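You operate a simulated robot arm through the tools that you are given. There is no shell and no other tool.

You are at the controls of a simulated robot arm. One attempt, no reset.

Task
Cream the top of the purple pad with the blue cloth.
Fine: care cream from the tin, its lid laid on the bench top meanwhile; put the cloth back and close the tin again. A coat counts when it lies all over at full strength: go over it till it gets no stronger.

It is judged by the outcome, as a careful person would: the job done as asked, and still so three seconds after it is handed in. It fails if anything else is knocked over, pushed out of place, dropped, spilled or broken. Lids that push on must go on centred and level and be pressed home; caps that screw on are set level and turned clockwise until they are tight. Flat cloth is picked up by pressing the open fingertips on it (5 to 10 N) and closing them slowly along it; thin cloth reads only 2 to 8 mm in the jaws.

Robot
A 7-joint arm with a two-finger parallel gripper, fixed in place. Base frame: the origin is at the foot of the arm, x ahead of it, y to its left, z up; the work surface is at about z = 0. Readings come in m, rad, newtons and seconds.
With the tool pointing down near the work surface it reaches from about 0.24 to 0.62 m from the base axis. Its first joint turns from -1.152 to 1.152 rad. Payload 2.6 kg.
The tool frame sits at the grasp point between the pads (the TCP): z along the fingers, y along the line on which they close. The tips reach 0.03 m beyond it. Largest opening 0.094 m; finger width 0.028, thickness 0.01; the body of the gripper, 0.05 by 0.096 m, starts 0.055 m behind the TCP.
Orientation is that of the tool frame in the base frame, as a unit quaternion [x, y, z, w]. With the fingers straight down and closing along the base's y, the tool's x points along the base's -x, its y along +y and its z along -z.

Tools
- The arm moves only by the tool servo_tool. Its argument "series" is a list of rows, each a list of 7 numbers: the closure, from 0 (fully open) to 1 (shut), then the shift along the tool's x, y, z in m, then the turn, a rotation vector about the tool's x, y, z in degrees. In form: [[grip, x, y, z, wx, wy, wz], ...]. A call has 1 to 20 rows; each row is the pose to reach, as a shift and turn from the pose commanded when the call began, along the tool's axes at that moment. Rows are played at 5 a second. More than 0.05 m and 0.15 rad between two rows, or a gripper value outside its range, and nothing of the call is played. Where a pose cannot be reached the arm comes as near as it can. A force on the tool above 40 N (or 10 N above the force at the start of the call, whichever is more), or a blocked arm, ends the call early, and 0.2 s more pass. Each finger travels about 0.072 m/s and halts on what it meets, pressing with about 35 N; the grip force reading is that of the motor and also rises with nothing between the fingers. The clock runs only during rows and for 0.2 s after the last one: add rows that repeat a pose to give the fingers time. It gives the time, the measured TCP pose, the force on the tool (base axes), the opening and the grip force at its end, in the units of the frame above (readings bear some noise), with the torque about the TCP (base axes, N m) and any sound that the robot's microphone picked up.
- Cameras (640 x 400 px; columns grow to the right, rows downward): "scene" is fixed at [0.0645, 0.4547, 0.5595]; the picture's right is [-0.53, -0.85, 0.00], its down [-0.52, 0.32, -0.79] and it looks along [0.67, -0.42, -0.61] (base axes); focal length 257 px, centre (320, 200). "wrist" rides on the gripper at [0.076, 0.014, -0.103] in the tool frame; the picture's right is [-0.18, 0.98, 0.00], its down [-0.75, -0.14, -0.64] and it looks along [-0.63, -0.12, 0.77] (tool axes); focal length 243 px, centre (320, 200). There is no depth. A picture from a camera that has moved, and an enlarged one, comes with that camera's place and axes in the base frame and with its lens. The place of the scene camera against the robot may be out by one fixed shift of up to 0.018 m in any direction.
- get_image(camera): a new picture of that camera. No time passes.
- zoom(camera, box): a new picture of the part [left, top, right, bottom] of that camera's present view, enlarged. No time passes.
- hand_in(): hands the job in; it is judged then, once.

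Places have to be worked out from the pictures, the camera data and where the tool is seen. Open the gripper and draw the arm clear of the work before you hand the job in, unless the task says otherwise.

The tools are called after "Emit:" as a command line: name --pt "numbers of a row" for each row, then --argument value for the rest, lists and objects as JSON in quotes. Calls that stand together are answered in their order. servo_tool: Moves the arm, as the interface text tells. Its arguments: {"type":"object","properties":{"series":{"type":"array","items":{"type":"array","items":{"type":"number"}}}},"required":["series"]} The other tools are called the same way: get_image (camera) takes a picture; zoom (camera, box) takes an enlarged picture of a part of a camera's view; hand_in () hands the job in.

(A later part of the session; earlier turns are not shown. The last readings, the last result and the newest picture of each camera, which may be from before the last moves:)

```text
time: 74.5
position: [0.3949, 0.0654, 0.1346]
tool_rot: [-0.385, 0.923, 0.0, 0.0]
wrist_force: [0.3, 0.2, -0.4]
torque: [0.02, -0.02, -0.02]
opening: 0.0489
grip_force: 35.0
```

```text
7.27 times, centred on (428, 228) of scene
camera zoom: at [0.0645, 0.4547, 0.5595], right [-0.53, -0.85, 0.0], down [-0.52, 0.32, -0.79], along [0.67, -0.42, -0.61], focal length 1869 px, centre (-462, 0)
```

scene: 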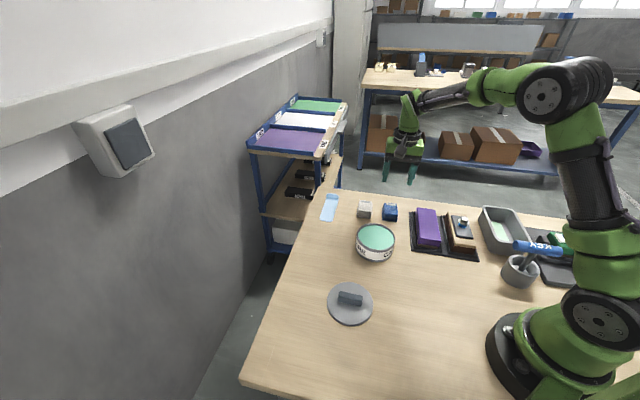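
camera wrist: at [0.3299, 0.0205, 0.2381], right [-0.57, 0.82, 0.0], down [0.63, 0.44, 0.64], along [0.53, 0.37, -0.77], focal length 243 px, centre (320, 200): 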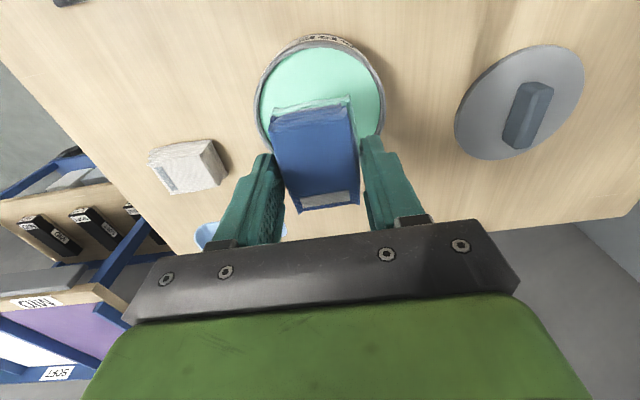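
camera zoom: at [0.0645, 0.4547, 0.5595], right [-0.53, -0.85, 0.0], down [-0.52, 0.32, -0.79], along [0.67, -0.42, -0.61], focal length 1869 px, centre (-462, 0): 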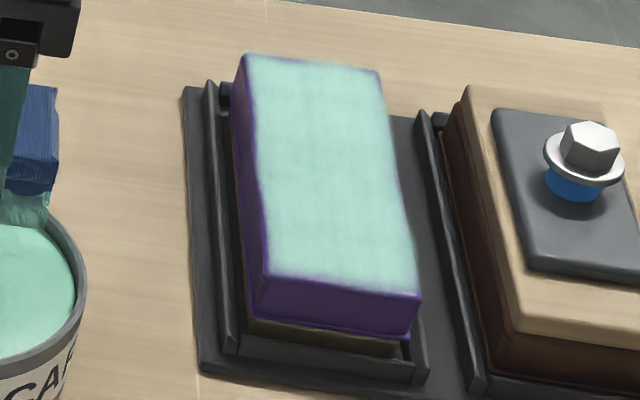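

The top is coated almost fully; only the rim edges look faint. I re-dip for a second round: centre over the tin and lower to just above the cream.

Emit:
servo_tool --pt "0.8 0.0026 0 0.005 0 0 0" --pt "0.8 0.0026 0 0.015 0 0 0" --pt "0.8 0.0026 0 0.027 0 0 0" --pt "0.8 0.0026 0 0.036 0 0 0" --pt "0.8 0.0026 0 0.041 0 0 0" --pt "0.8 0.0026 0 0.043 0 0 0" --pt "0.8 0.0026 0 0.043 0 0 0"

Emit:
zoom --camera "wrist" --box '[220, 20, 410, 220]'

```text
time: 76.1
position: [0.3917, 0.0638, 0.0901]
tool_rot: [-0.386, 0.923, 0.001, 0.001]
wrist_force: [0.5, 0.4, -0.7]
torque: [0.03, 0.01, 0.0]
opening: 0.0486
grip_force: 35.2
```

```text
2.00 times, centred on (315, 120) of wrist
camera zoom: at [0.3276, 0.0188, 0.1938], right [-0.57, 0.82, 0.0], down [0.63, 0.44, 0.64], along [0.53, 0.37, -0.77], focal length 485 px, centre (330, 360)
```

zoom: 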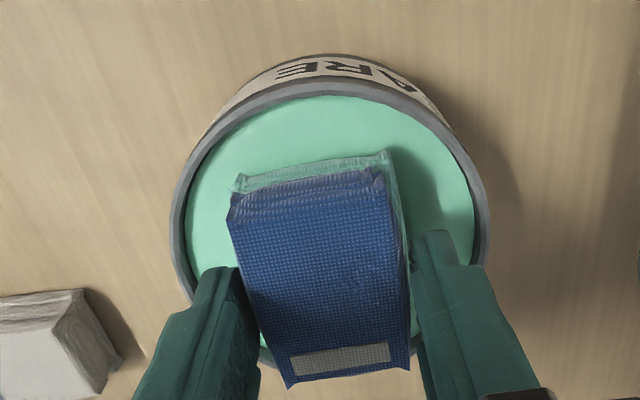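

Emit:
servo_tool --pt "0.8 0 0 0.0007 0 0 0" --pt "0.8 0 0 0.0014 0 0 0" --pt "0.8 0 0 0.0014 0 0 0"

```text
time: 76.9
position: [0.3916, 0.0622, 0.0901]
tool_rot: [-0.385, 0.923, 0.001, 0.0]
wrist_force: [1.1, -0.4, -1.5]
torque: [-0.02, 0.02, 0.01]
opening: 0.0488
grip_force: 34.9
```

Emit:
servo_tool --pt "0.8 0 0 0.0006 0 0 0" --pt "0.8 0 0 0.0012 0 0 0" --pt "0.8 0 0 0.0012 0 0 0"

```text
time: 77.7
position: [0.3925, 0.0614, 0.0889]
tool_rot: [-0.385, 0.923, 0.001, 0.002]
wrist_force: [0.1, -0.1, 0.1]
torque: [-0.01, 0.01, 0.0]
opening: 0.0488
grip_force: 35.3
```

Emit:
servo_tool --pt "0.8 0 0 0.0006 0 0 0" --pt "0.8 0 0 0.001 0 0 0" --pt "0.8 0 0 0.001 0 0 0"

```text
time: 78.5
position: [0.3903, 0.0618, 0.0879]
tool_rot: [-0.386, 0.923, 0.001, 0.001]
wrist_force: [0.2, 0.1, -0.3]
torque: [0.0, -0.02, 0.01]
opening: 0.0487
grip_force: 35.2
```

Emit:
servo_tool --pt "0.8 0 0 0.0005 0 0 0" --pt "0.8 0 0 0.001 0 0 0" --pt "0.8 0 0 0.001 0 0 0"

Emit:
zoom --camera "scene" --box '[345, 195, 415, 265]'

```text
time: 79.3
position: [0.3919, 0.0631, 0.0892]
tool_rot: [-0.385, 0.923, 0.0, 0.001]
wrist_force: [0.6, 0.0, -0.2]
torque: [-0.03, -0.01, 0.01]
opening: 0.0487
grip_force: 34.5
```

```text
5.71 times, centred on (380, 230) of scene
camera zoom: at [0.0645, 0.4547, 0.5595], right [-0.53, -0.85, 0.0], down [-0.52, 0.32, -0.79], along [0.67, -0.42, -0.61], focal length 1469 px, centre (-23, 29)
```

zoom: 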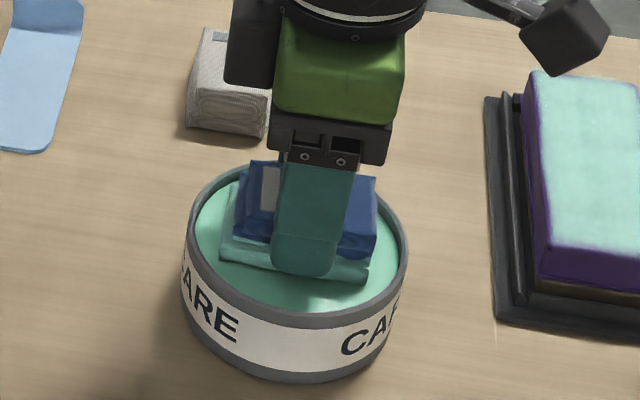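

Emit:
servo_tool --pt "0.8 0 0 0.0005 0 0 0" --pt "0.8 0 0 0.001 0 0 0" --pt "0.8 0 0 0.001 0 0 0"

```text
time: 80.1
position: [0.3908, 0.0625, 0.0862]
tool_rot: [-0.385, 0.923, 0.001, 0.001]
wrist_force: [-3.7, 1.3, 7.8]
torque: [-0.06, 0.23, -0.04]
opening: 0.0489
grip_force: 35.3
```

Contact with the cream (7.8 N). A tiny wiggle to load the cloth evenly, then lift out.

Emit:
servo_tool --pt "0.8 0 0.0015 0.0001 0 0 0" --pt "0.8 0 -0.0015 0.0001 0 0 0" --pt "0.8 0 0 0 0 0 0" --pt "0.8 0 0 -0.003 0 0 0" --pt "0.8 0 0 -0.01 0 0 0" --pt "0.8 0 0 -0.022 0 0 0" --pt "0.8 0 0 -0.036 0 0 0" --pt "0.8 0 0 -0.05 0 0 0" --pt "0.8 0 0 -0.06 0 0 0" --pt "0.8 0 0 -0.06 0 0 0"

Emit:
zoom --camera "scene" --box '[335, 170, 435, 270]'

Emit:
zoom --camera "wrist" --box '[220, 20, 410, 220]'

```text
time: 82.3
position: [0.3934, 0.0624, 0.1476]
tool_rot: [-0.385, 0.923, 0.0, 0.001]
wrist_force: [-0.3, 0.6, 0.0]
torque: [0.0, -0.03, 0.04]
opening: 0.0491
grip_force: 35.0
```

```text
4.00 times, centred on (385, 220) of scene
camera zoom: at [0.0645, 0.4547, 0.5595], right [-0.53, -0.85, 0.0], down [-0.52, 0.32, -0.79], along [0.67, -0.42, -0.61], focal length 1028 px, centre (60, 120)
```

zoom: 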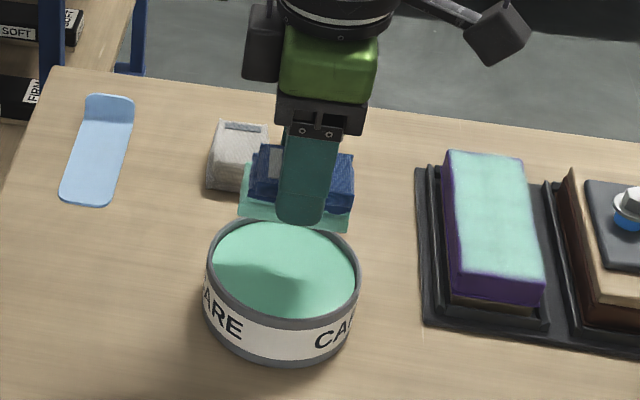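

```text
2.00 times, centred on (315, 120) of wrist
camera zoom: at [0.3284, 0.0178, 0.2493], right [-0.57, 0.82, 0.0], down [0.63, 0.44, 0.64], along [0.53, 0.37, -0.77], focal length 485 px, centre (330, 360)
```

zoom: 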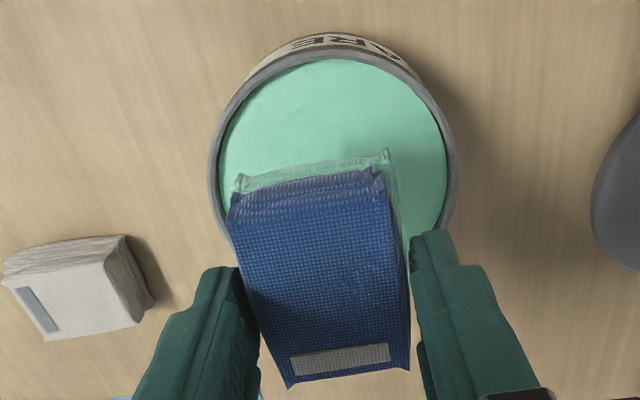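

The cloth is freshly loaded. I return above the pad's -y end, shifted to the tin side, and lower to a few mm over the surface.

Emit:
servo_tool --pt "0.8 0.01 -0.01 0 0 0 0" --pt "0.8 0.03 -0.03 0 0 0 0" --pt "0.8 0.052 -0.052 0 0 0 0" --pt "0.8 0.074 -0.074 0 0 0 0" --pt "0.8 0.096 -0.096 0 0 0 0" --pt "0.8 0.118 -0.118 0 0 0 0" --pt "0.8 0.134 -0.133 0.005 0 0 0" --pt "0.8 0.1405 -0.1392 0.018 0 0 0" --pt "0.8 0.1405 -0.1392 0.035 0 0 0" --pt "0.8 0.1405 -0.1392 0.05 0 0 0" --pt "0.8 0.1405 -0.1392 0.059 0 0 0" --pt "0.8 0.1405 -0.1392 0.061 0 0 0" --pt "0.8 0.1405 -0.1392 0.061 0 0 0"

Emit:
zoom --camera "wrist" --box '[190, 0, 450, 200]'

```text
time: 85.1
position: [0.3918, -0.1353, 0.0846]
tool_rot: [-0.385, 0.923, 0.001, 0.001]
wrist_force: [0.0, -0.3, 1.5]
torque: [0.02, 0.0, -0.03]
opening: 0.0488
grip_force: 35.0
```

```text
2.00 times, centred on (320, 100) of wrist
camera zoom: at [0.3281, -0.1801, 0.1864], right [-0.57, 0.82, 0.0], down [0.63, 0.43, 0.64], along [0.53, 0.37, -0.77], focal length 485 px, centre (320, 400)
```

zoom: 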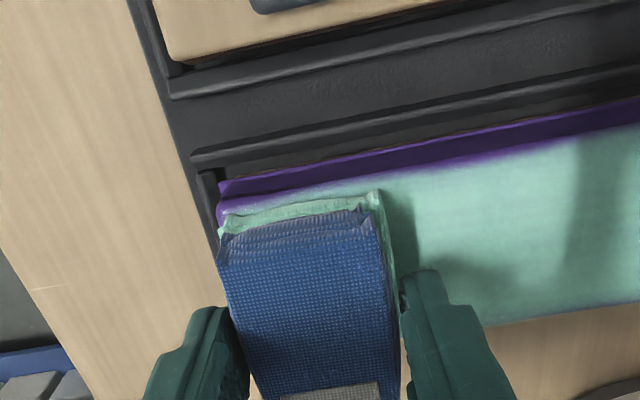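

Emit:
servo_tool --pt "0.8 0 0 0.0005 0 0 0" --pt "0.8 0 0 0.001 0 0 0" --pt "0.8 0 0 0.001 0 0 0"

```text
time: 85.9
position: [0.3913, -0.135, 0.0836]
tool_rot: [-0.385, 0.923, -0.001, 0.002]
wrist_force: [0.8, -0.9, 2.2]
torque: [-0.02, -0.01, 0.01]
opening: 0.0488
grip_force: 35.0
```

Emit:
servo_tool --pt "0.8 0 -0.002 0.0003 0 0 0" --pt "0.8 0 -0.005 0.0005 0 0 0" --pt "0.8 0 -0.008 0.0006 0 0 0" --pt "0.8 0 -0.008 0.0006 0 0 0"

```text
time: 86.9
position: [0.3977, -0.1408, 0.0838]
tool_rot: [-0.385, 0.923, 0.001, 0.001]
wrist_force: [-7.9, 7.1, 19.2]
torque: [0.17, 0.42, -0.08]
opening: 0.0487
grip_force: 34.6
```

19 N at the -y end; I ease a bit and wipe crosswise to the bolt side, then back.

Emit:
servo_tool --pt "0.8 0.002 0 -0.0003 0 0 0" --pt "0.8 0.006 0 -0.0003 0 0 0" --pt "0.8 0.01 0 -0.0003 0 0 0" --pt "0.8 0.014 0 -0.0003 0 0 0" --pt "0.8 0.015 0 -0.0003 0 0 0"

Emit:
zoom --camera "wrist" --box '[190, 0, 450, 200]'

```text
time: 88.1
position: [0.3873, -0.1528, 0.0845]
tool_rot: [-0.385, 0.923, -0.001, 0.001]
wrist_force: [4.3, 1.2, 6.6]
torque: [0.11, -0.18, -0.01]
opening: 0.0488
grip_force: 34.9
```

```text
2.00 times, centred on (320, 100) of wrist
camera zoom: at [0.3223, -0.1968, 0.1862], right [-0.57, 0.82, 0.0], down [0.63, 0.44, 0.64], along [0.53, 0.37, -0.77], focal length 485 px, centre (320, 400)
```

zoom: 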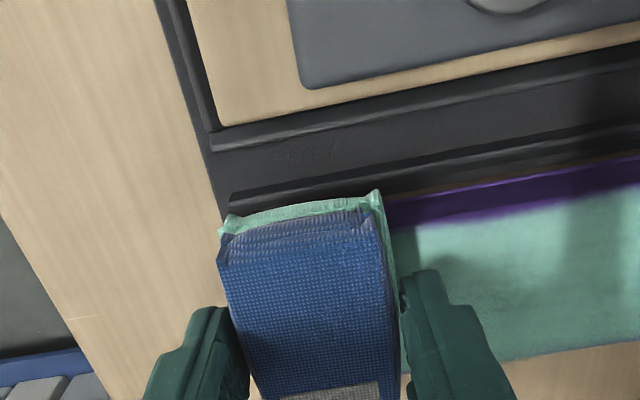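

Now along the bolt-side edge toward +y.

Emit:
servo_tool --pt "0.8 0 0.004 0.0002 0 0 0" --pt "0.8 0 0.009 0.0002 0 0 0" --pt "0.8 0 0.015 0.0002 0 0 0" --pt "0.8 0 0.021 0.0002 0 0 0" --pt "0.8 0 0.027 0.0002 0 0 0" --pt "0.8 0 0.033 0.0002 0 0 0" --pt "0.8 0 0.039 0.0002 0 0 0" --pt "0.8 0 0.045 0.0002 0 0 0" --pt "0.8 0 0.051 0.0002 0 0 0" --pt "0.8 0 0.051 0.0002 0 0 0"

Emit:
zoom --camera "wrist" --box '[190, 0, 450, 200]'

```text
time: 90.3
position: [0.3508, -0.1163, 0.083]
tool_rot: [-0.385, 0.923, 0.001, 0.002]
wrist_force: [5.4, -4.5, 14.3]
torque: [-0.11, -0.2, 0.01]
opening: 0.0489
grip_force: 34.3
```

```text
2.00 times, centred on (320, 100) of wrist
camera zoom: at [0.286, -0.1607, 0.186], right [-0.57, 0.82, 0.0], down [0.63, 0.44, 0.64], along [0.53, 0.37, -0.76], focal length 485 px, centre (320, 400)
```

zoom: 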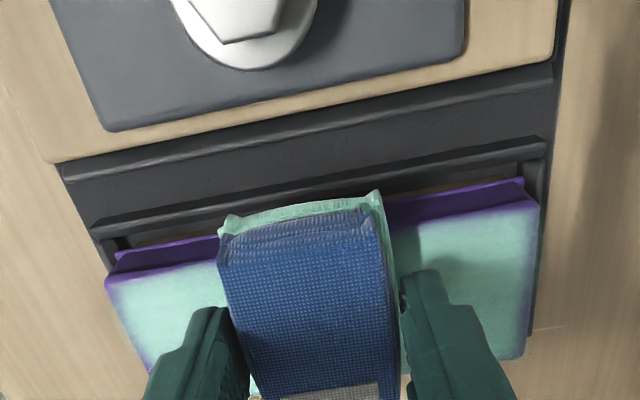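

Emit:
servo_tool --pt "0.8 0 0.005 0 0 0 0" --pt "0.8 0 0.011 0 0 0 0" --pt "0.8 0 0.017 0 0 0 0" --pt "0.8 0 0.023 0 0 0 0" --pt "0.8 0 0.029 0 0 0 0" --pt "0.8 0 0.035 0 0 0 0" --pt "0.8 0 0.041 0 0 0 0" --pt "0.8 0 0.047 0 0 0 0" --pt "0.8 0 0.053 0 0 0 0" --pt "0.8 0 0.053 0 0 0 0"

Emit:
zoom --camera "wrist" --box '[190, 0, 450, 200]'

```text
time: 92.5
position: [0.3131, -0.0785, 0.0835]
tool_rot: [-0.386, 0.923, 0.001, 0.001]
wrist_force: [3.1, -2.5, 6.8]
torque: [-0.11, -0.11, 0.03]
opening: 0.0488
grip_force: 34.6
```

```text
2.00 times, centred on (320, 100) of wrist
camera zoom: at [0.2487, -0.1231, 0.1859], right [-0.57, 0.82, 0.0], down [0.63, 0.44, 0.64], along [0.53, 0.37, -0.77], focal length 485 px, centre (320, 400)
```

zoom: 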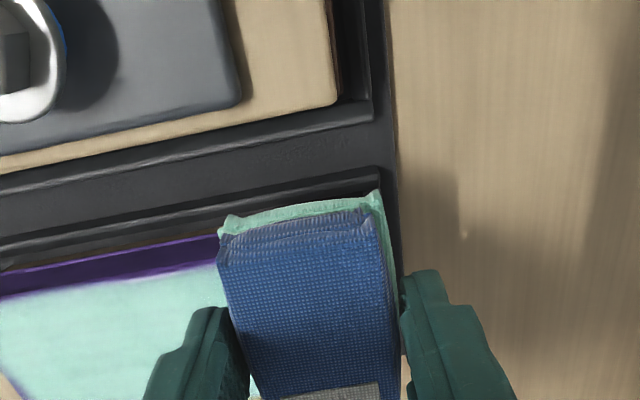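

Good, 6.8 N at the +y end. Crosswise to the tin side now.

Emit:
servo_tool --pt "0.8 -0.002 0.001 0.0001 0 0 0" --pt "0.8 -0.006 0.001 0.0001 0 0 0" --pt "0.8 -0.01 0.001 0.0001 0 0 0" --pt "0.8 -0.014 0.001 0.0001 0 0 0" --pt "0.8 -0.018 0.001 0.0001 0 0 0" --pt "0.8 -0.018 0.001 0.0001 0 0 0"

Emit:
zoom --camera "wrist" --box '[190, 0, 450, 200]'

```text
time: 93.9
position: [0.3265, -0.0653, 0.083]
tool_rot: [-0.385, 0.923, 0.0, 0.001]
wrist_force: [-7.9, -9.0, 24.6]
torque: [-0.44, 0.43, -0.07]
opening: 0.0487
grip_force: 34.4
```

```text
2.00 times, centred on (320, 100) of wrist
camera zoom: at [0.2612, -0.1097, 0.1856], right [-0.57, 0.82, 0.0], down [0.63, 0.44, 0.64], along [0.53, 0.37, -0.77], focal length 485 px, centre (320, 400)
```

zoom: 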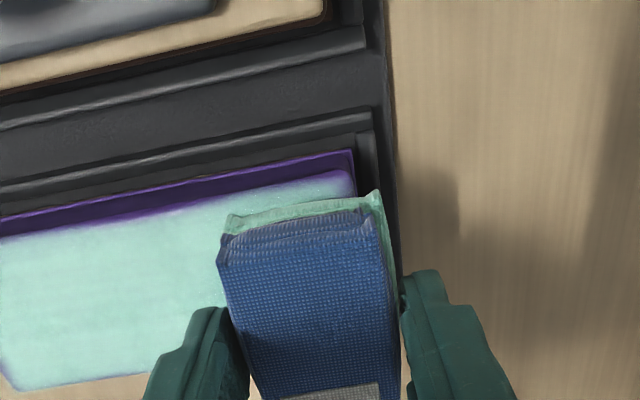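

I ease the pressure and stroke along the tin-side edge back toward -y.

Emit:
servo_tool --pt "0.8 0 -0.001 -0.0004 0 0 0" --pt "0.8 0 -0.005 -0.0005 0 0 0" --pt "0.8 0 -0.011 -0.0005 0 0 0" --pt "0.8 0 -0.017 -0.0005 0 0 0" --pt "0.8 0 -0.023 -0.0005 0 0 0" --pt "0.8 0 -0.029 -0.0005 0 0 0" --pt "0.8 0 -0.035 -0.0005 0 0 0" --pt "0.8 0 -0.041 -0.0005 0 0 0" --pt "0.8 0 -0.047 -0.0005 0 0 0" --pt "0.8 0 -0.053 -0.0005 0 0 0" --pt "0.8 0 -0.053 -0.0005 0 0 0"

Emit:
zoom --camera "wrist" --box '[190, 0, 450, 200]'

```text
time: 96.3
position: [0.3626, -0.1039, 0.0839]
tool_rot: [-0.385, 0.923, 0.001, 0.001]
wrist_force: [1.0, -0.1, -0.4]
torque: [0.02, 0.0, -0.01]
opening: 0.0488
grip_force: 34.8
```

```text
2.00 times, centred on (320, 100) of wrist
camera zoom: at [0.2986, -0.1475, 0.1861], right [-0.57, 0.82, 0.0], down [0.63, 0.44, 0.64], along [0.53, 0.37, -0.77], focal length 485 px, centre (320, 400)
```

zoom: 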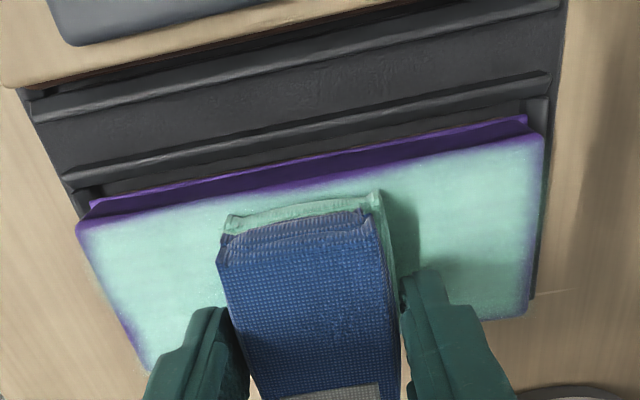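

Emit:
servo_tool --pt "0.8 0 0 0.0003 0 0 0" --pt "0.8 0 0 0.0006 0 0 0" --pt "0.8 0 0 0.0006 0 0 0"

```text
time: 97.1
position: [0.3628, -0.1023, 0.0831]
tool_rot: [-0.384, 0.923, 0.0, 0.001]
wrist_force: [-1.9, -2.5, 6.3]
torque: [0.0, 0.07, 0.02]
opening: 0.0488
grip_force: 35.6
```

6 N contact restored; I stroke to the -y end and overrun it.

Emit:
servo_tool --pt "0.8 0 -0.005 0.0001 0 0 0" --pt "0.8 0 -0.011 0.0001 0 0 0" --pt "0.8 0 -0.017 0.0001 0 0 0" --pt "0.8 0 -0.023 0.0001 0 0 0" --pt "0.8 0 -0.029 0.0001 0 0 0" --pt "0.8 0 -0.035 0.0001 0 0 0" --pt "0.8 0 -0.041 0.0001 0 0 0" --pt "0.8 0 -0.047 0.0001 0 0 0" --pt "0.8 0 -0.053 0.0001 0 0 0" --pt "0.8 0 -0.058 0.0001 0 0 0" --pt "0.8 0 -0.058 0.0001 0 0 0"

```text
time: 99.5
position: [0.4045, -0.145, 0.0839]
tool_rot: [-0.385, 0.923, 0.0, 0.0]
wrist_force: [-0.3, 0.0, -0.5]
torque: [0.0, 0.01, -0.01]
opening: 0.0488
grip_force: 35.4
```

Emit:
servo_tool --pt "0.8 0 0.002 0.0004 0 0 0" --pt "0.8 0 0.003 0.0008 0 0 0" --pt "0.8 0 0.003 0.0008 0 0 0"

```text
time: 100.3
position: [0.4019, -0.141, 0.0829]
tool_rot: [-0.386, 0.923, -0.001, 0.001]
wrist_force: [0.8, -3.5, 4.4]
torque: [-0.03, 0.01, 0.05]
opening: 0.0488
grip_force: 34.7
```

Emit:
servo_tool --pt "0.8 0.001 -0.001 0.0003 0 0 0" --pt "0.8 0.004 -0.001 0.0003 0 0 0" --pt "0.8 0.008 -0.001 0.0003 0 0 0" --pt "0.8 0.012 -0.001 0.0003 0 0 0" --pt "0.8 0.016 -0.001 0.0003 0 0 0" --pt "0.8 0.017 -0.001 0.0003 0 0 0" --pt "0.8 0.017 0.003 0.0003 0 0 0" --pt "0.8 0.017 0.008 0.0003 0 0 0" --pt "0.8 0.017 0.008 0.0003 0 0 0"

Emit:
zoom --camera "wrist" --box '[190, 0, 450, 200]'

```text
time: 102.3
position: [0.3845, -0.1493, 0.0831]
tool_rot: [-0.384, 0.923, -0.001, 0.002]
wrist_force: [1.9, -10.2, 21.3]
torque: [-0.11, -0.08, 0.01]
opening: 0.0491
grip_force: 35.1
```

```text
2.00 times, centred on (320, 100) of wrist
camera zoom: at [0.3199, -0.194, 0.1852], right [-0.57, 0.82, -0.01], down [0.63, 0.44, 0.64], along [0.53, 0.36, -0.77], focal length 485 px, centre (320, 400)
```

zoom: 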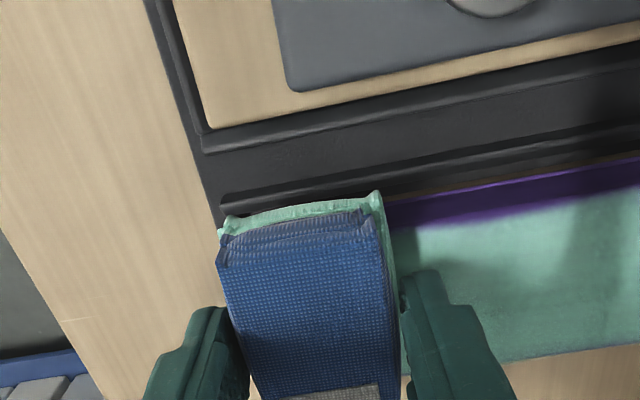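

I lift off and move over the tin again to inspect the whole coat.

Emit:
servo_tool --pt "0.8 0 0 -0.003 0 0 0" --pt "0.8 0 0 -0.015 0 0 0" --pt "0.8 0 0 -0.03 0 0 0" --pt "0.8 -0.01 0.009 -0.045 0 0 0" --pt "0.8 -0.032 0.029 -0.055 0 0 0" --pt "0.8 -0.055 0.05 -0.055 0 0 0" --pt "0.8 -0.078 0.071 -0.055 0 0 0" --pt "0.8 -0.101 0.092 -0.055 0 0 0" --pt "0.8 -0.124 0.113 -0.055 0 0 0" --pt "0.8 -0.145 0.132 -0.055 0 0 0" --pt "0.8 -0.1576 0.1434 -0.055 0 0 0" --pt "0.8 -0.1576 0.1434 -0.055 0 0 0"

Emit:
zoom --camera "scene" --box '[405, 200, 450, 255]'

Emit:
zoom --camera "scene" --box '[335, 170, 435, 270]'

```text
time: 104.9
position: [0.3929, 0.0662, 0.1351]
tool_rot: [-0.385, 0.923, 0.001, 0.002]
wrist_force: [1.7, 0.3, -0.1]
torque: [-0.01, 0.03, 0.02]
opening: 0.0487
grip_force: 34.9
```

```text
7.27 times, centred on (428, 228) of scene
camera zoom: at [0.0644, 0.4547, 0.5595], right [-0.53, -0.85, 0.0], down [-0.52, 0.32, -0.79], along [0.67, -0.42, -0.61], focal length 1869 px, centre (-462, 0)
```

zoom: 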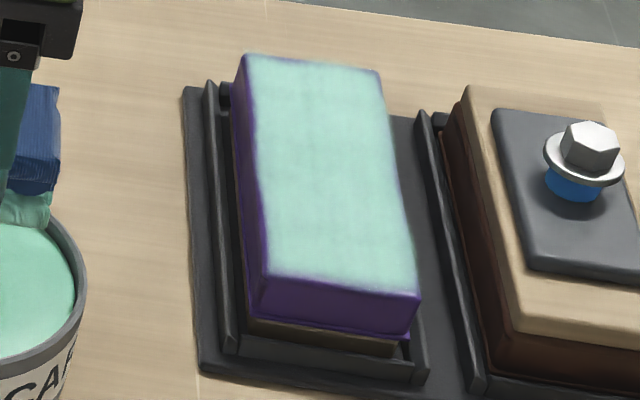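

```text
4.00 times, centred on (385, 220) of scene
camera zoom: at [0.0644, 0.4547, 0.5595], right [-0.53, -0.85, 0.0], down [-0.52, 0.32, -0.79], along [0.67, -0.42, -0.61], focal length 1028 px, centre (60, 120)
```

zoom: 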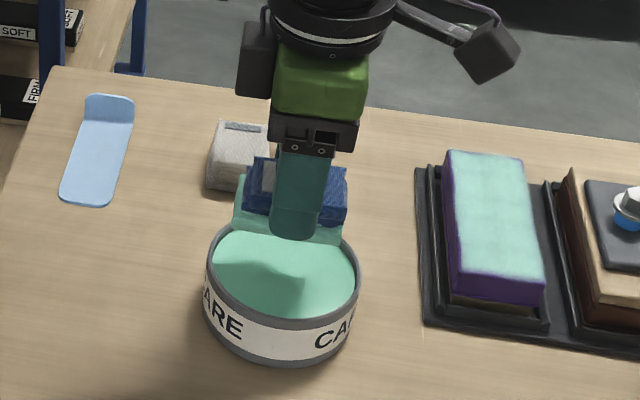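

The coat covers the top but thins within a few mm of the rim, mostly along the tin side and the +y end. While here I re-dip once more for a border-focused round.

Emit:
servo_tool --pt "0.8 0.0015 -0.001 0.008 0 0 0" --pt "0.8 0.0015 -0.001 0.02 0 0 0" --pt "0.8 0.0015 -0.001 0.032 0 0 0" --pt "0.8 0.0015 -0.001 0.042 0 0 0" --pt "0.8 0.0015 -0.001 0.046 0 0 0" --pt "0.8 0.0015 -0.001 0.047 0 0 0" --pt "0.8 0.0015 -0.001 0.047 0 0 0"

Emit:
zoom --camera "wrist" --box '[220, 20, 410, 220]'

```text
time: 106.5
position: [0.3925, 0.0637, 0.0898]
tool_rot: [-0.386, 0.923, 0.0, 0.001]
wrist_force: [0.3, -0.2, -0.2]
torque: [0.0, 0.01, -0.01]
opening: 0.0487
grip_force: 34.9
```

```text
2.00 times, centred on (315, 120) of wrist
camera zoom: at [0.3282, 0.0194, 0.1925], right [-0.57, 0.82, 0.0], down [0.63, 0.44, 0.64], along [0.53, 0.37, -0.77], focal length 485 px, centre (330, 360)
```

zoom: 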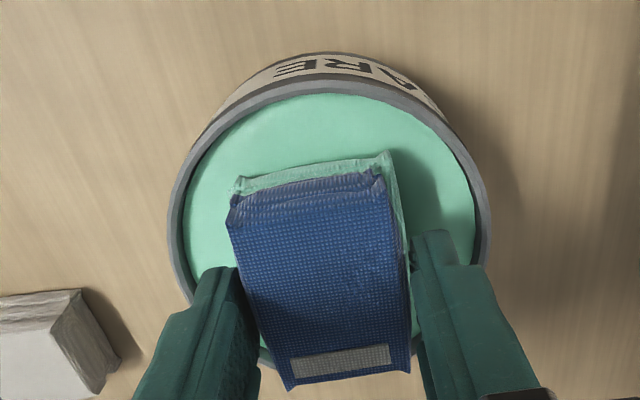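

Emit:
servo_tool --pt "0.8 0 0 0.001 0 0 0" --pt "0.8 0 0 0.002 0 0 0" --pt "0.8 0 0 0.0025 0 0 0" --pt "0.8 0 0 0.003 0 0 0" --pt "0.8 0 0 0.003 0 0 0"

```text
time: 107.7
position: [0.3924, 0.0626, 0.087]
tool_rot: [-0.385, 0.923, 0.0, 0.001]
wrist_force: [0.9, 0.4, 0.2]
torque: [-0.01, -0.03, 0.0]
opening: 0.0487
grip_force: 35.1
```

Emit:
servo_tool --pt "0.8 0 0 0.0006 0 0 0" --pt "0.8 0 0 0.0012 0 0 0" --pt "0.8 0 0 0.0012 0 0 0"

```text
time: 108.5
position: [0.3917, 0.0629, 0.0857]
tool_rot: [-0.385, 0.923, 0.0, 0.001]
wrist_force: [1.1, 0.2, -0.4]
torque: [0.01, 0.0, 0.03]
opening: 0.0488
grip_force: 35.1
```

Emit:
servo_tool --pt "0.8 0 0 0.0005 0 0 0" --pt "0.8 0 0 0.001 0 0 0" --pt "0.8 0 0 0.001 0 0 0"

```text
time: 109.3
position: [0.3909, 0.0634, 0.0857]
tool_rot: [-0.384, 0.923, 0.0, 0.002]
wrist_force: [-10.9, -2.9, 24.2]
torque: [-0.15, 0.52, -0.01]
opening: 0.0488
grip_force: 35.1
```

Loaded (24 N touch). I lift out and go to the pad's +y end / tin-side corner, overlapping the borders more.

Emit:
servo_tool --pt "0.8 0 0 -0.003 0 0 0" --pt "0.8 0 0 -0.012 0 0 0" --pt "0.8 0 0 -0.026 0 0 0" --pt "0.8 0 0 -0.04 0 0 0" --pt "0.8 0.005 -0.001 -0.05 0 0 0" --pt "0.8 0.025 -0.007 -0.05 0 0 0" --pt "0.8 0.05 -0.014 -0.05 0 0 0" --pt "0.8 0.075 -0.021 -0.05 0 0 0" --pt "0.8 0.1 -0.028 -0.05 0 0 0" --pt "0.8 0.124 -0.034 -0.048 0 0 0" --pt "0.8 0.1361 -0.0378 -0.035 0 0 0" --pt "0.8 0.1361 -0.0378 -0.018 0 0 0" --pt "0.8 0.1361 -0.0378 -0.006 0 0 0" --pt "0.8 0.1361 -0.0378 0 0 0 0" --pt "0.8 0.1361 -0.0378 0 0 0 0"

Emit:
zoom --camera "wrist" --box '[190, 0, 450, 200]'

Emit:
zoom --camera "scene" --box '[390, 180, 490, 270]'

```text
time: 112.5
position: [0.3243, -0.059, 0.085]
tool_rot: [-0.385, 0.923, 0.001, 0.001]
wrist_force: [0.0, -0.1, 0.7]
torque: [0.02, -0.01, 0.03]
opening: 0.0489
grip_force: 35.2
```

```text
2.00 times, centred on (320, 100) of wrist
camera zoom: at [0.2593, -0.1042, 0.1874], right [-0.57, 0.82, 0.0], down [0.63, 0.43, 0.64], along [0.53, 0.37, -0.77], focal length 485 px, centre (320, 400)
```

zoom: 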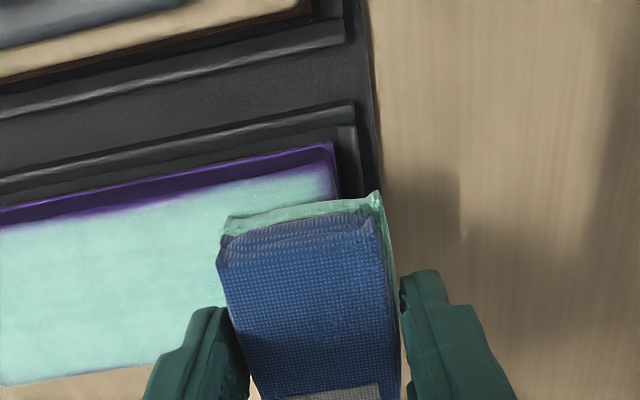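

```text
4.44 times, centred on (440, 225) of scene
camera zoom: at [0.0645, 0.4547, 0.5595], right [-0.53, -0.85, 0.0], down [-0.52, 0.32, -0.79], along [0.67, -0.42, -0.61], focal length 1142 px, centre (-213, 89)
```

zoom: 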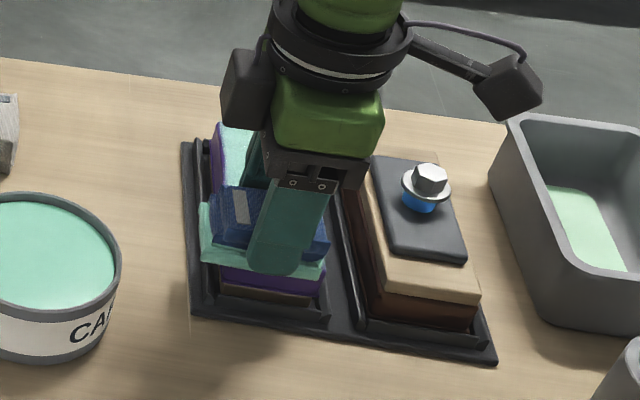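

Emit:
zoom --camera "scene" --box '[408, 205, 453, 255]'

```text
8.00 times, centred on (430, 230) of scene
camera zoom: at [0.0645, 0.4547, 0.5595], right [-0.53, -0.85, 0.0], down [-0.52, 0.32, -0.79], along [0.67, -0.42, -0.61], focal length 2056 px, centre (-564, -40)
```

zoom: 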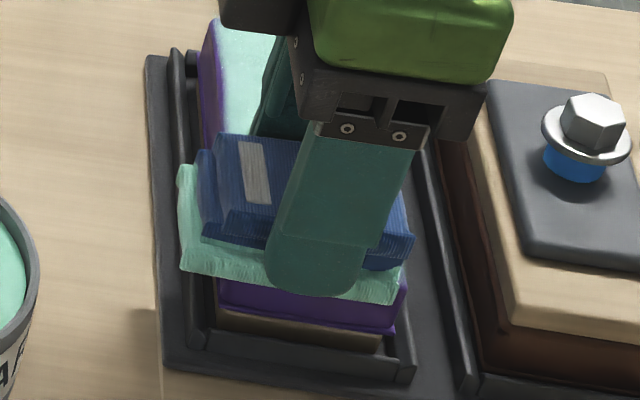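

The cloth overhangs the pad's +y end as intended. I press in small steps to ~10 N.

Emit:
servo_tool --pt "0.8 0 0 0.0005 0 0 0" --pt "0.8 0 0 0.001 0 0 0" --pt "0.8 0 0 0.0015 0 0 0" --pt "0.8 0 0 0.0015 0 0 0"

```text
time: 113.5
position: [0.3231, -0.0596, 0.0823]
tool_rot: [-0.385, 0.923, 0.0, 0.001]
wrist_force: [0.0, 0.1, -0.4]
torque: [0.01, -0.04, 0.01]
opening: 0.0489
grip_force: 35.1
```

Emit:
servo_tool --pt "0.8 0 0 0.0004 0 0 0" --pt "0.8 0 0 0.0008 0 0 0" --pt "0.8 0 0 0.0008 0 0 0"

```text
time: 114.3
position: [0.3248, -0.0598, 0.0822]
tool_rot: [-0.384, 0.923, 0.0, 0.002]
wrist_force: [-7.2, -0.5, 21.1]
torque: [-0.17, 0.34, -0.11]
opening: 0.0489
grip_force: 34.6
```

Emit:
servo_tool --pt "0.8 0.001 0 -0.0004 0 0 0" --pt "0.8 0.004 0 -0.0004 0 0 0" --pt "0.8 0.008 0 -0.0004 0 0 0" --pt "0.8 0.012 0 -0.0004 0 0 0" --pt "0.8 0.016 0 -0.0004 0 0 0" --pt "0.8 0.02 0 -0.0004 0 0 0" --pt "0.8 0.024 0 -0.0004 0 0 0" --pt "0.8 0.024 0 -0.0004 0 0 0"

Emit:
zoom --camera "scene" --box '[408, 205, 453, 255]'

```text
time: 116.1
position: [0.3068, -0.0769, 0.0834]
tool_rot: [-0.386, 0.923, 0.001, 0.001]
wrist_force: [3.5, 3.6, 9.2]
torque: [0.22, -0.32, 0.04]
opening: 0.0486
grip_force: 34.9
```

```text
8.00 times, centred on (430, 230) of scene
camera zoom: at [0.0644, 0.4547, 0.5595], right [-0.53, -0.85, 0.0], down [-0.52, 0.32, -0.79], along [0.67, -0.42, -0.61], focal length 2056 px, centre (-564, -40)
```

zoom: 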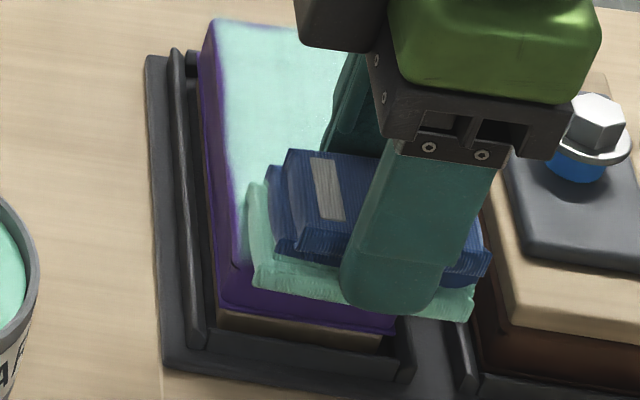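

The tin-side border near the +y corner is still thin. I wipe back across to the tin side and will run that edge with steady contact.

Emit:
servo_tool --pt "0.8 -0.002 0 0 0 0 0" --pt "0.8 -0.006 0 0 0 0 0" --pt "0.8 -0.01 0 0 0 0 0" --pt "0.8 -0.014 0 0 0 0 0" --pt "0.8 -0.018 0 0 0 0 0" --pt "0.8 -0.022 0 0 0 0 0" --pt "0.8 -0.026 0 0 0 0 0" --pt "0.8 -0.026 0 0 0 0 0"

```text
time: 117.9
position: [0.3264, -0.056, 0.0816]
tool_rot: [-0.385, 0.923, 0.001, 0.0]
wrist_force: [-1.1, 0.3, 1.4]
torque: [-0.02, 0.03, -0.02]
opening: 0.0488
grip_force: 34.5
```

Contact is lighter on the tin side, so I tilt the cloth slightly (0.8°) to load that edge and press a bit more.

Emit:
servo_tool --pt "0.8 0 -0.001 0.0001 0 0.4 0" --pt "0.8 0 -0.002 0.0003 0 0.8 0" --pt "0.8 0 -0.003 0.0005 0 0.8 0" --pt "0.8 0 -0.003 0.0005 0 0.8 0"

```text
time: 118.9
position: [0.3292, -0.0597, 0.0816]
tool_rot: [-0.385, 0.923, -0.002, -0.005]
wrist_force: [-4.2, 4.9, 11.8]
torque: [0.3, 0.01, 0.09]
opening: 0.0487
grip_force: 35.5
```

11.8 N: now stroke along the tin-side edge toward -y.

Emit:
servo_tool --pt "0.8 0 -0.003 0 0 0 0" --pt "0.8 0 -0.008 0 0 0 0" --pt "0.8 0 -0.013 0 0 0 0" --pt "0.8 0 -0.018 0 0 0 0" --pt "0.8 0 -0.023 0 0 0 0" --pt "0.8 0 -0.028 0 0 0 0" --pt "0.8 0 -0.033 0 0 0 0" --pt "0.8 0 -0.033 0 0 0 0"

Emit:
zoom --camera "scene" --box '[408, 205, 453, 255]'

```text
time: 120.7
position: [0.3511, -0.0841, 0.0816]
tool_rot: [-0.384, 0.923, -0.003, -0.005]
wrist_force: [-3.9, 1.9, 7.5]
torque: [0.18, 0.01, 0.05]
opening: 0.0488
grip_force: 34.4
```

```text
8.00 times, centred on (430, 230) of scene
camera zoom: at [0.0644, 0.4547, 0.5595], right [-0.53, -0.85, 0.0], down [-0.52, 0.32, -0.79], along [0.67, -0.42, -0.61], focal length 2056 px, centre (-564, -40)
```

zoom: 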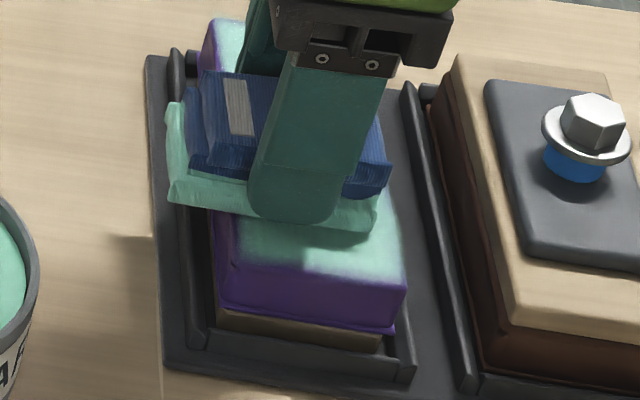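

Emit:
zoom --camera "scene" --box '[412, 225, 444, 250]'

```text
16.00 times, centred on (428, 238) of scene
camera zoom: at [0.0644, 0.4547, 0.5595], right [-0.53, -0.85, 0.0], down [-0.52, 0.32, -0.79], along [0.67, -0.42, -0.61], focal length 4112 px, centre (-1408, -400)
```

zoom: 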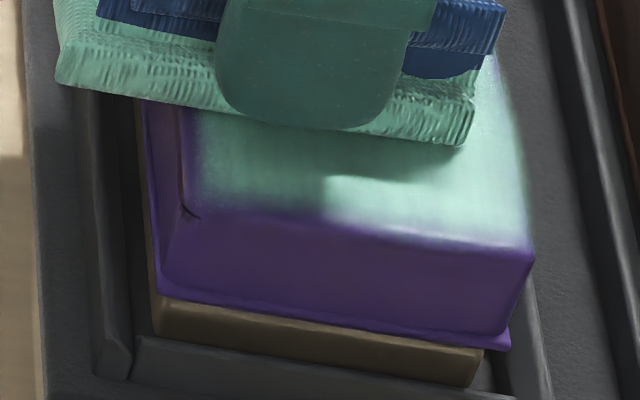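

At high zoom the cream runs to within 2–3 mm of the rounded rim. I continue the tin-side edge stroke to the -y end.

Emit:
servo_tool --pt "0.8 0 -0.005 0.0001 0 0 0" --pt "0.8 0 -0.011 0.0001 0 0 0" --pt "0.8 0 -0.017 0.0001 0 0 0" --pt "0.8 0 -0.023 0.0001 0 0 0" --pt "0.8 0 -0.029 0.0001 0 0 0" --pt "0.8 0 -0.035 0.0001 0 0 0" --pt "0.8 0 -0.041 0.0001 0 0 0" --pt "0.8 0 -0.047 0.0001 0 0 0" --pt "0.8 0 -0.053 0.0001 0 0 0" --pt "0.8 0 -0.059 0.0001 0 0 0" --pt "0.8 0 -0.065 0.0001 0 0 0" --pt "0.8 0 -0.065 0.0001 0 0 0"

Emit:
zoom --camera "scene" --box '[408, 205, 453, 255]'

Emit:
zoom --camera "wrist" --box '[190, 0, 450, 200]'

```text
time: 123.3
position: [0.3975, -0.1287, 0.0828]
tool_rot: [-0.385, 0.923, -0.002, -0.006]
wrist_force: [-0.4, 1.0, 2.9]
torque: [0.08, -0.01, 0.01]
opening: 0.0488
grip_force: 35.2
```

```text
8.00 times, centred on (430, 230) of scene
camera zoom: at [0.0644, 0.4547, 0.5595], right [-0.53, -0.85, 0.0], down [-0.52, 0.32, -0.79], along [0.67, -0.42, -0.61], focal length 2056 px, centre (-564, -40)
```

zoom: 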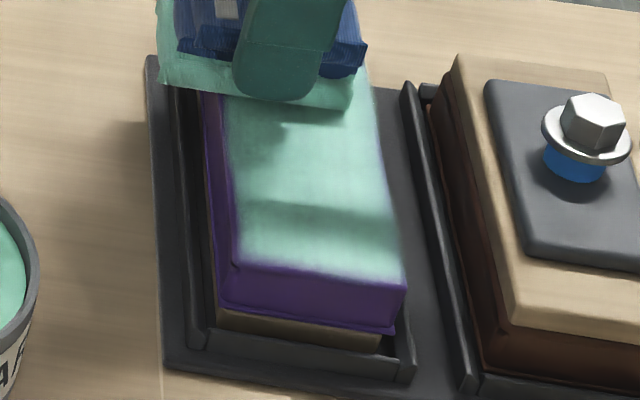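

```text
2.00 times, centred on (320, 100) of wrist
camera zoom: at [0.3339, -0.1725, 0.186], right [-0.57, 0.82, 0.0], down [0.64, 0.44, 0.63], along [0.52, 0.36, -0.77], focal length 485 px, centre (320, 400)
```

zoom: 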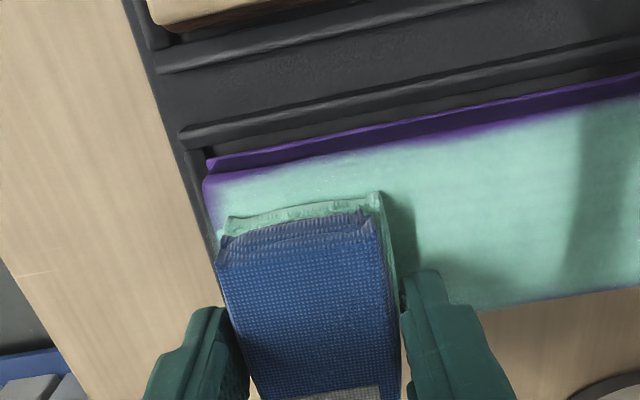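

Almost at the -y end; I extend the stroke past it with a bit more pressure, then wipe across toward the bolt side.

Emit:
servo_tool --pt "0.8 0 -0.004 0.0003 0 0 0" --pt "0.8 0 -0.009 0.0004 0 0 0" --pt "0.8 0 -0.014 0.0004 0 0 0" --pt "0.8 0 -0.017 0.0004 0 0 0" --pt "0.8 0.003 -0.017 0.0004 0 -0.3 0" --pt "0.8 0.007 -0.017 0.0004 0 -0.6 0" --pt "0.8 0.011 -0.017 0.0004 0 -0.8 0" --pt "0.8 0.015 -0.017 0.0004 0 -0.8 0" --pt "0.8 0.019 -0.017 0.0004 0 -0.8 0" --pt "0.8 0.019 -0.017 0.0004 0 -0.8 0"

Emit:
zoom --camera "wrist" --box '[190, 0, 450, 200]'

```text
time: 125.5
position: [0.3974, -0.1561, 0.0814]
tool_rot: [-0.384, 0.923, 0.0, 0.001]
wrist_force: [1.9, 1.6, 5.3]
torque: [0.01, 0.02, 0.03]
opening: 0.0489
grip_force: 35.4
```

```text
2.00 times, centred on (320, 100) of wrist
camera zoom: at [0.3311, -0.2005, 0.1848], right [-0.57, 0.82, 0.0], down [0.63, 0.44, 0.64], along [0.53, 0.37, -0.76], focal length 485 px, centre (320, 400)
```

zoom: 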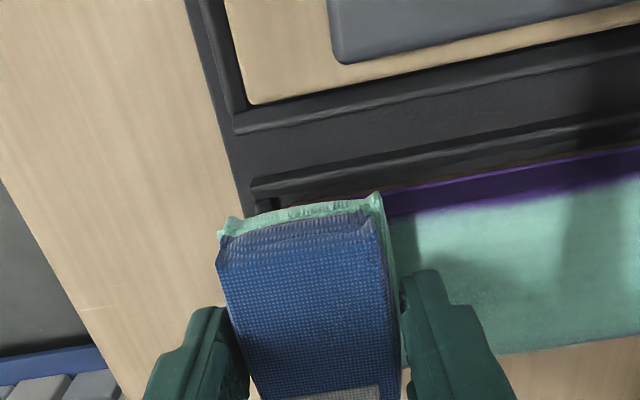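

Contact 5 N at the very end. On toward the bolt-side corner and then along the bolt-side edge to +y.

Emit:
servo_tool --pt "0.8 0.004 0.001 0.0001 0 0 0" --pt "0.8 0.008 0.001 0.0001 0 0 0" --pt "0.8 0.009 0.004 0.0001 0 0 0" --pt "0.8 0.009 0.009 0.0001 0 0 0" --pt "0.8 0.009 0.015 0 0 0 0" --pt "0.8 0.009 0.021 0 0 0 0" --pt "0.8 0.009 0.027 0 0 0 0" --pt "0.8 0.009 0.033 0 0 0 0" --pt "0.8 0.009 0.039 0 0 0 0" --pt "0.8 0.009 0.045 0 0 0 0" --pt "0.8 0.009 0.051 0 0 0 0" --pt "0.8 0.009 0.051 0 0 0 0"

Emit:
zoom --camera "wrist" --box '[190, 0, 450, 200]'

```text
time: 128.1
position: [0.3539, -0.1267, 0.0829]
tool_rot: [-0.386, 0.923, 0.0, 0.002]
wrist_force: [2.7, -4.0, 11.5]
torque: [-0.17, -0.1, 0.0]
opening: 0.0489
grip_force: 35.3
```

```text
2.00 times, centred on (320, 100) of wrist
camera zoom: at [0.2894, -0.1699, 0.1846], right [-0.57, 0.82, 0.0], down [0.63, 0.44, 0.64], along [0.53, 0.37, -0.77], focal length 485 px, centre (320, 400)
```

zoom: 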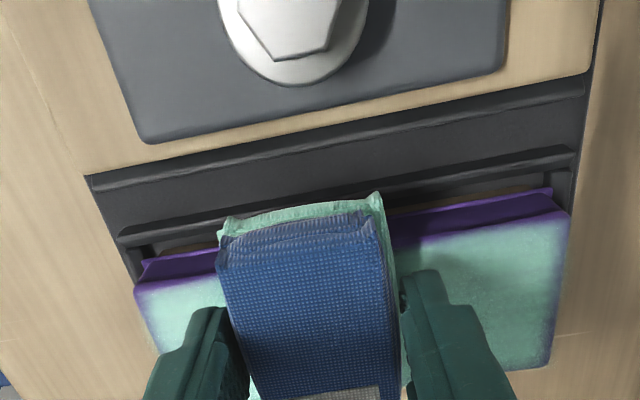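

Emit:
servo_tool --pt "0.8 0 0.005 0 0 0 0" --pt "0.8 0 0.011 0 0 0 0" --pt "0.8 0 0.017 0 0 0 0" --pt "0.8 0 0.023 0 0 0 0" --pt "0.8 0 0.029 0 0 0 0" --pt "0.8 0 0.035 0 0 0 0" --pt "0.8 0 0.041 0 0 0 0" --pt "0.8 0 0.047 0.0001 0 0 0" --pt "0.8 0 0.053 0.0002 0 0 0" --pt "0.8 0 0.059 0.0003 0 0 0" --pt "0.8 0 0.065 0.0003 0 0 0" --pt "0.8 0 0.065 0.0003 0 0 0"

Emit:
zoom --camera "wrist" --box '[190, 0, 450, 200]'

Emit:
zoom --camera "scene" --box '[408, 205, 453, 255]'

```text
time: 130.7
position: [0.3076, -0.0793, 0.0823]
tool_rot: [-0.385, 0.923, 0.0, 0.001]
wrist_force: [6.3, -6.0, 17.1]
torque: [-0.3, -0.21, -0.04]
opening: 0.0485
grip_force: 35.3
```

```text
2.00 times, centred on (320, 100) of wrist
camera zoom: at [0.2431, -0.1244, 0.1842], right [-0.57, 0.82, 0.0], down [0.63, 0.44, 0.64], along [0.53, 0.37, -0.76], focal length 485 px, centre (320, 400)
```

zoom: 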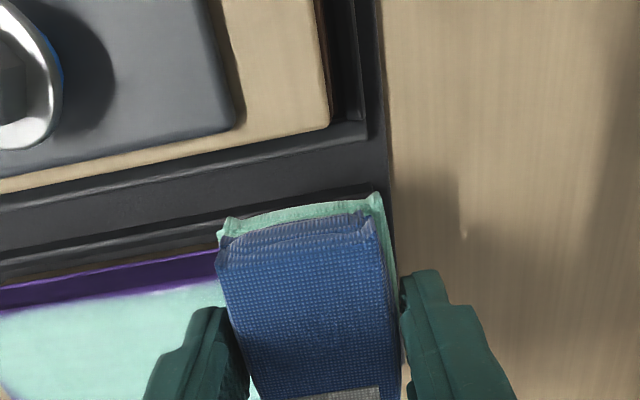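

```text
8.00 times, centred on (430, 230) of scene
camera zoom: at [0.0644, 0.4547, 0.5595], right [-0.53, -0.85, 0.0], down [-0.52, 0.32, -0.79], along [0.67, -0.42, -0.61], focal length 2056 px, centre (-564, -40)
```

zoom: 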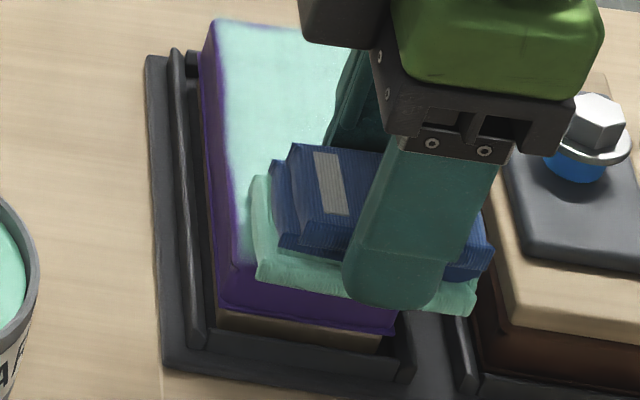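

17 N at the +y bolt-side corner. I wipe across the +y end to the tin side, tilting slightly to keep that edge loaded.

Emit:
servo_tool --pt "0.8 -0.001 0.001 -0.0002 0 0 0" --pt "0.8 -0.005 0.002 -0.0002 0 0.2 0" --pt "0.8 -0.009 0.003 -0.0001 0 0.4 0" --pt "0.8 -0.013 0.003 0 0 0.6 0" --pt "0.8 -0.017 0.003 0.0001 0 0.8 0" --pt "0.8 -0.021 0.003 0.0002 0 0.8 0" --pt "0.8 -0.025 0.003 0.0003 0 0.8 0" --pt "0.8 -0.029 0.003 0.0003 0 0.8 0" --pt "0.8 -0.029 0.003 0.0003 0 0.8 0"

Emit:
zoom --camera "wrist" --box '[190, 0, 450, 200]'

```text
time: 131.7
position: [0.3148, -0.0704, 0.0828]
tool_rot: [-0.384, 0.923, -0.002, -0.004]
wrist_force: [-2.5, 0.1, 7.2]
torque: [0.14, -0.03, 0.04]
opening: 0.0488
grip_force: 35.5
stopped in row 5: the force on the tool passed its limit at 43 N (the readings are from after the stop); the commanded pose is now the measured one
```

```text
2.00 times, centred on (320, 100) of wrist
camera zoom: at [0.2503, -0.113, 0.1853], right [-0.57, 0.82, 0.0], down [0.64, 0.44, 0.64], along [0.52, 0.36, -0.77], focal length 485 px, centre (320, 400)
```

zoom: 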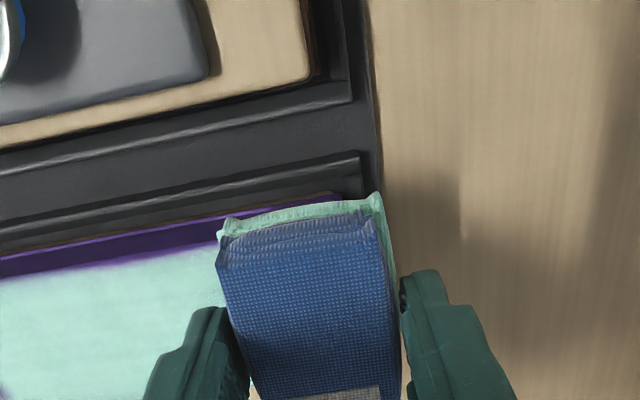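

The force limit tripped mid-wipe; contact settled at 7 N. I continue to the tin side gently without further tilt.

Emit:
servo_tool --pt "0.8 -0.003 0 0 0 0 0" --pt "0.8 -0.007 0 0 0 0 0" --pt "0.8 -0.011 0 0 0 0 0" --pt "0.8 -0.015 0 0 0 0 0" --pt "0.8 -0.015 0 0 0 0 0"

Emit:
zoom --camera "wrist" --box '[190, 0, 450, 200]'

```text
time: 132.9
position: [0.3235, -0.0581, 0.081]
tool_rot: [-0.384, 0.923, -0.002, -0.005]
wrist_force: [-4.3, -8.3, 17.9]
torque: [-0.3, 0.13, -0.02]
opening: 0.0486
grip_force: 35.1
```

```text
2.00 times, centred on (320, 100) of wrist
camera zoom: at [0.2607, -0.1024, 0.185], right [-0.57, 0.82, 0.0], down [0.64, 0.44, 0.64], along [0.52, 0.36, -0.77], focal length 485 px, centre (320, 400)
```

zoom: 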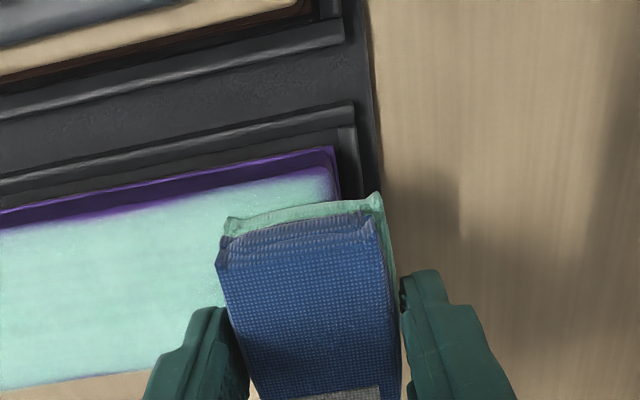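

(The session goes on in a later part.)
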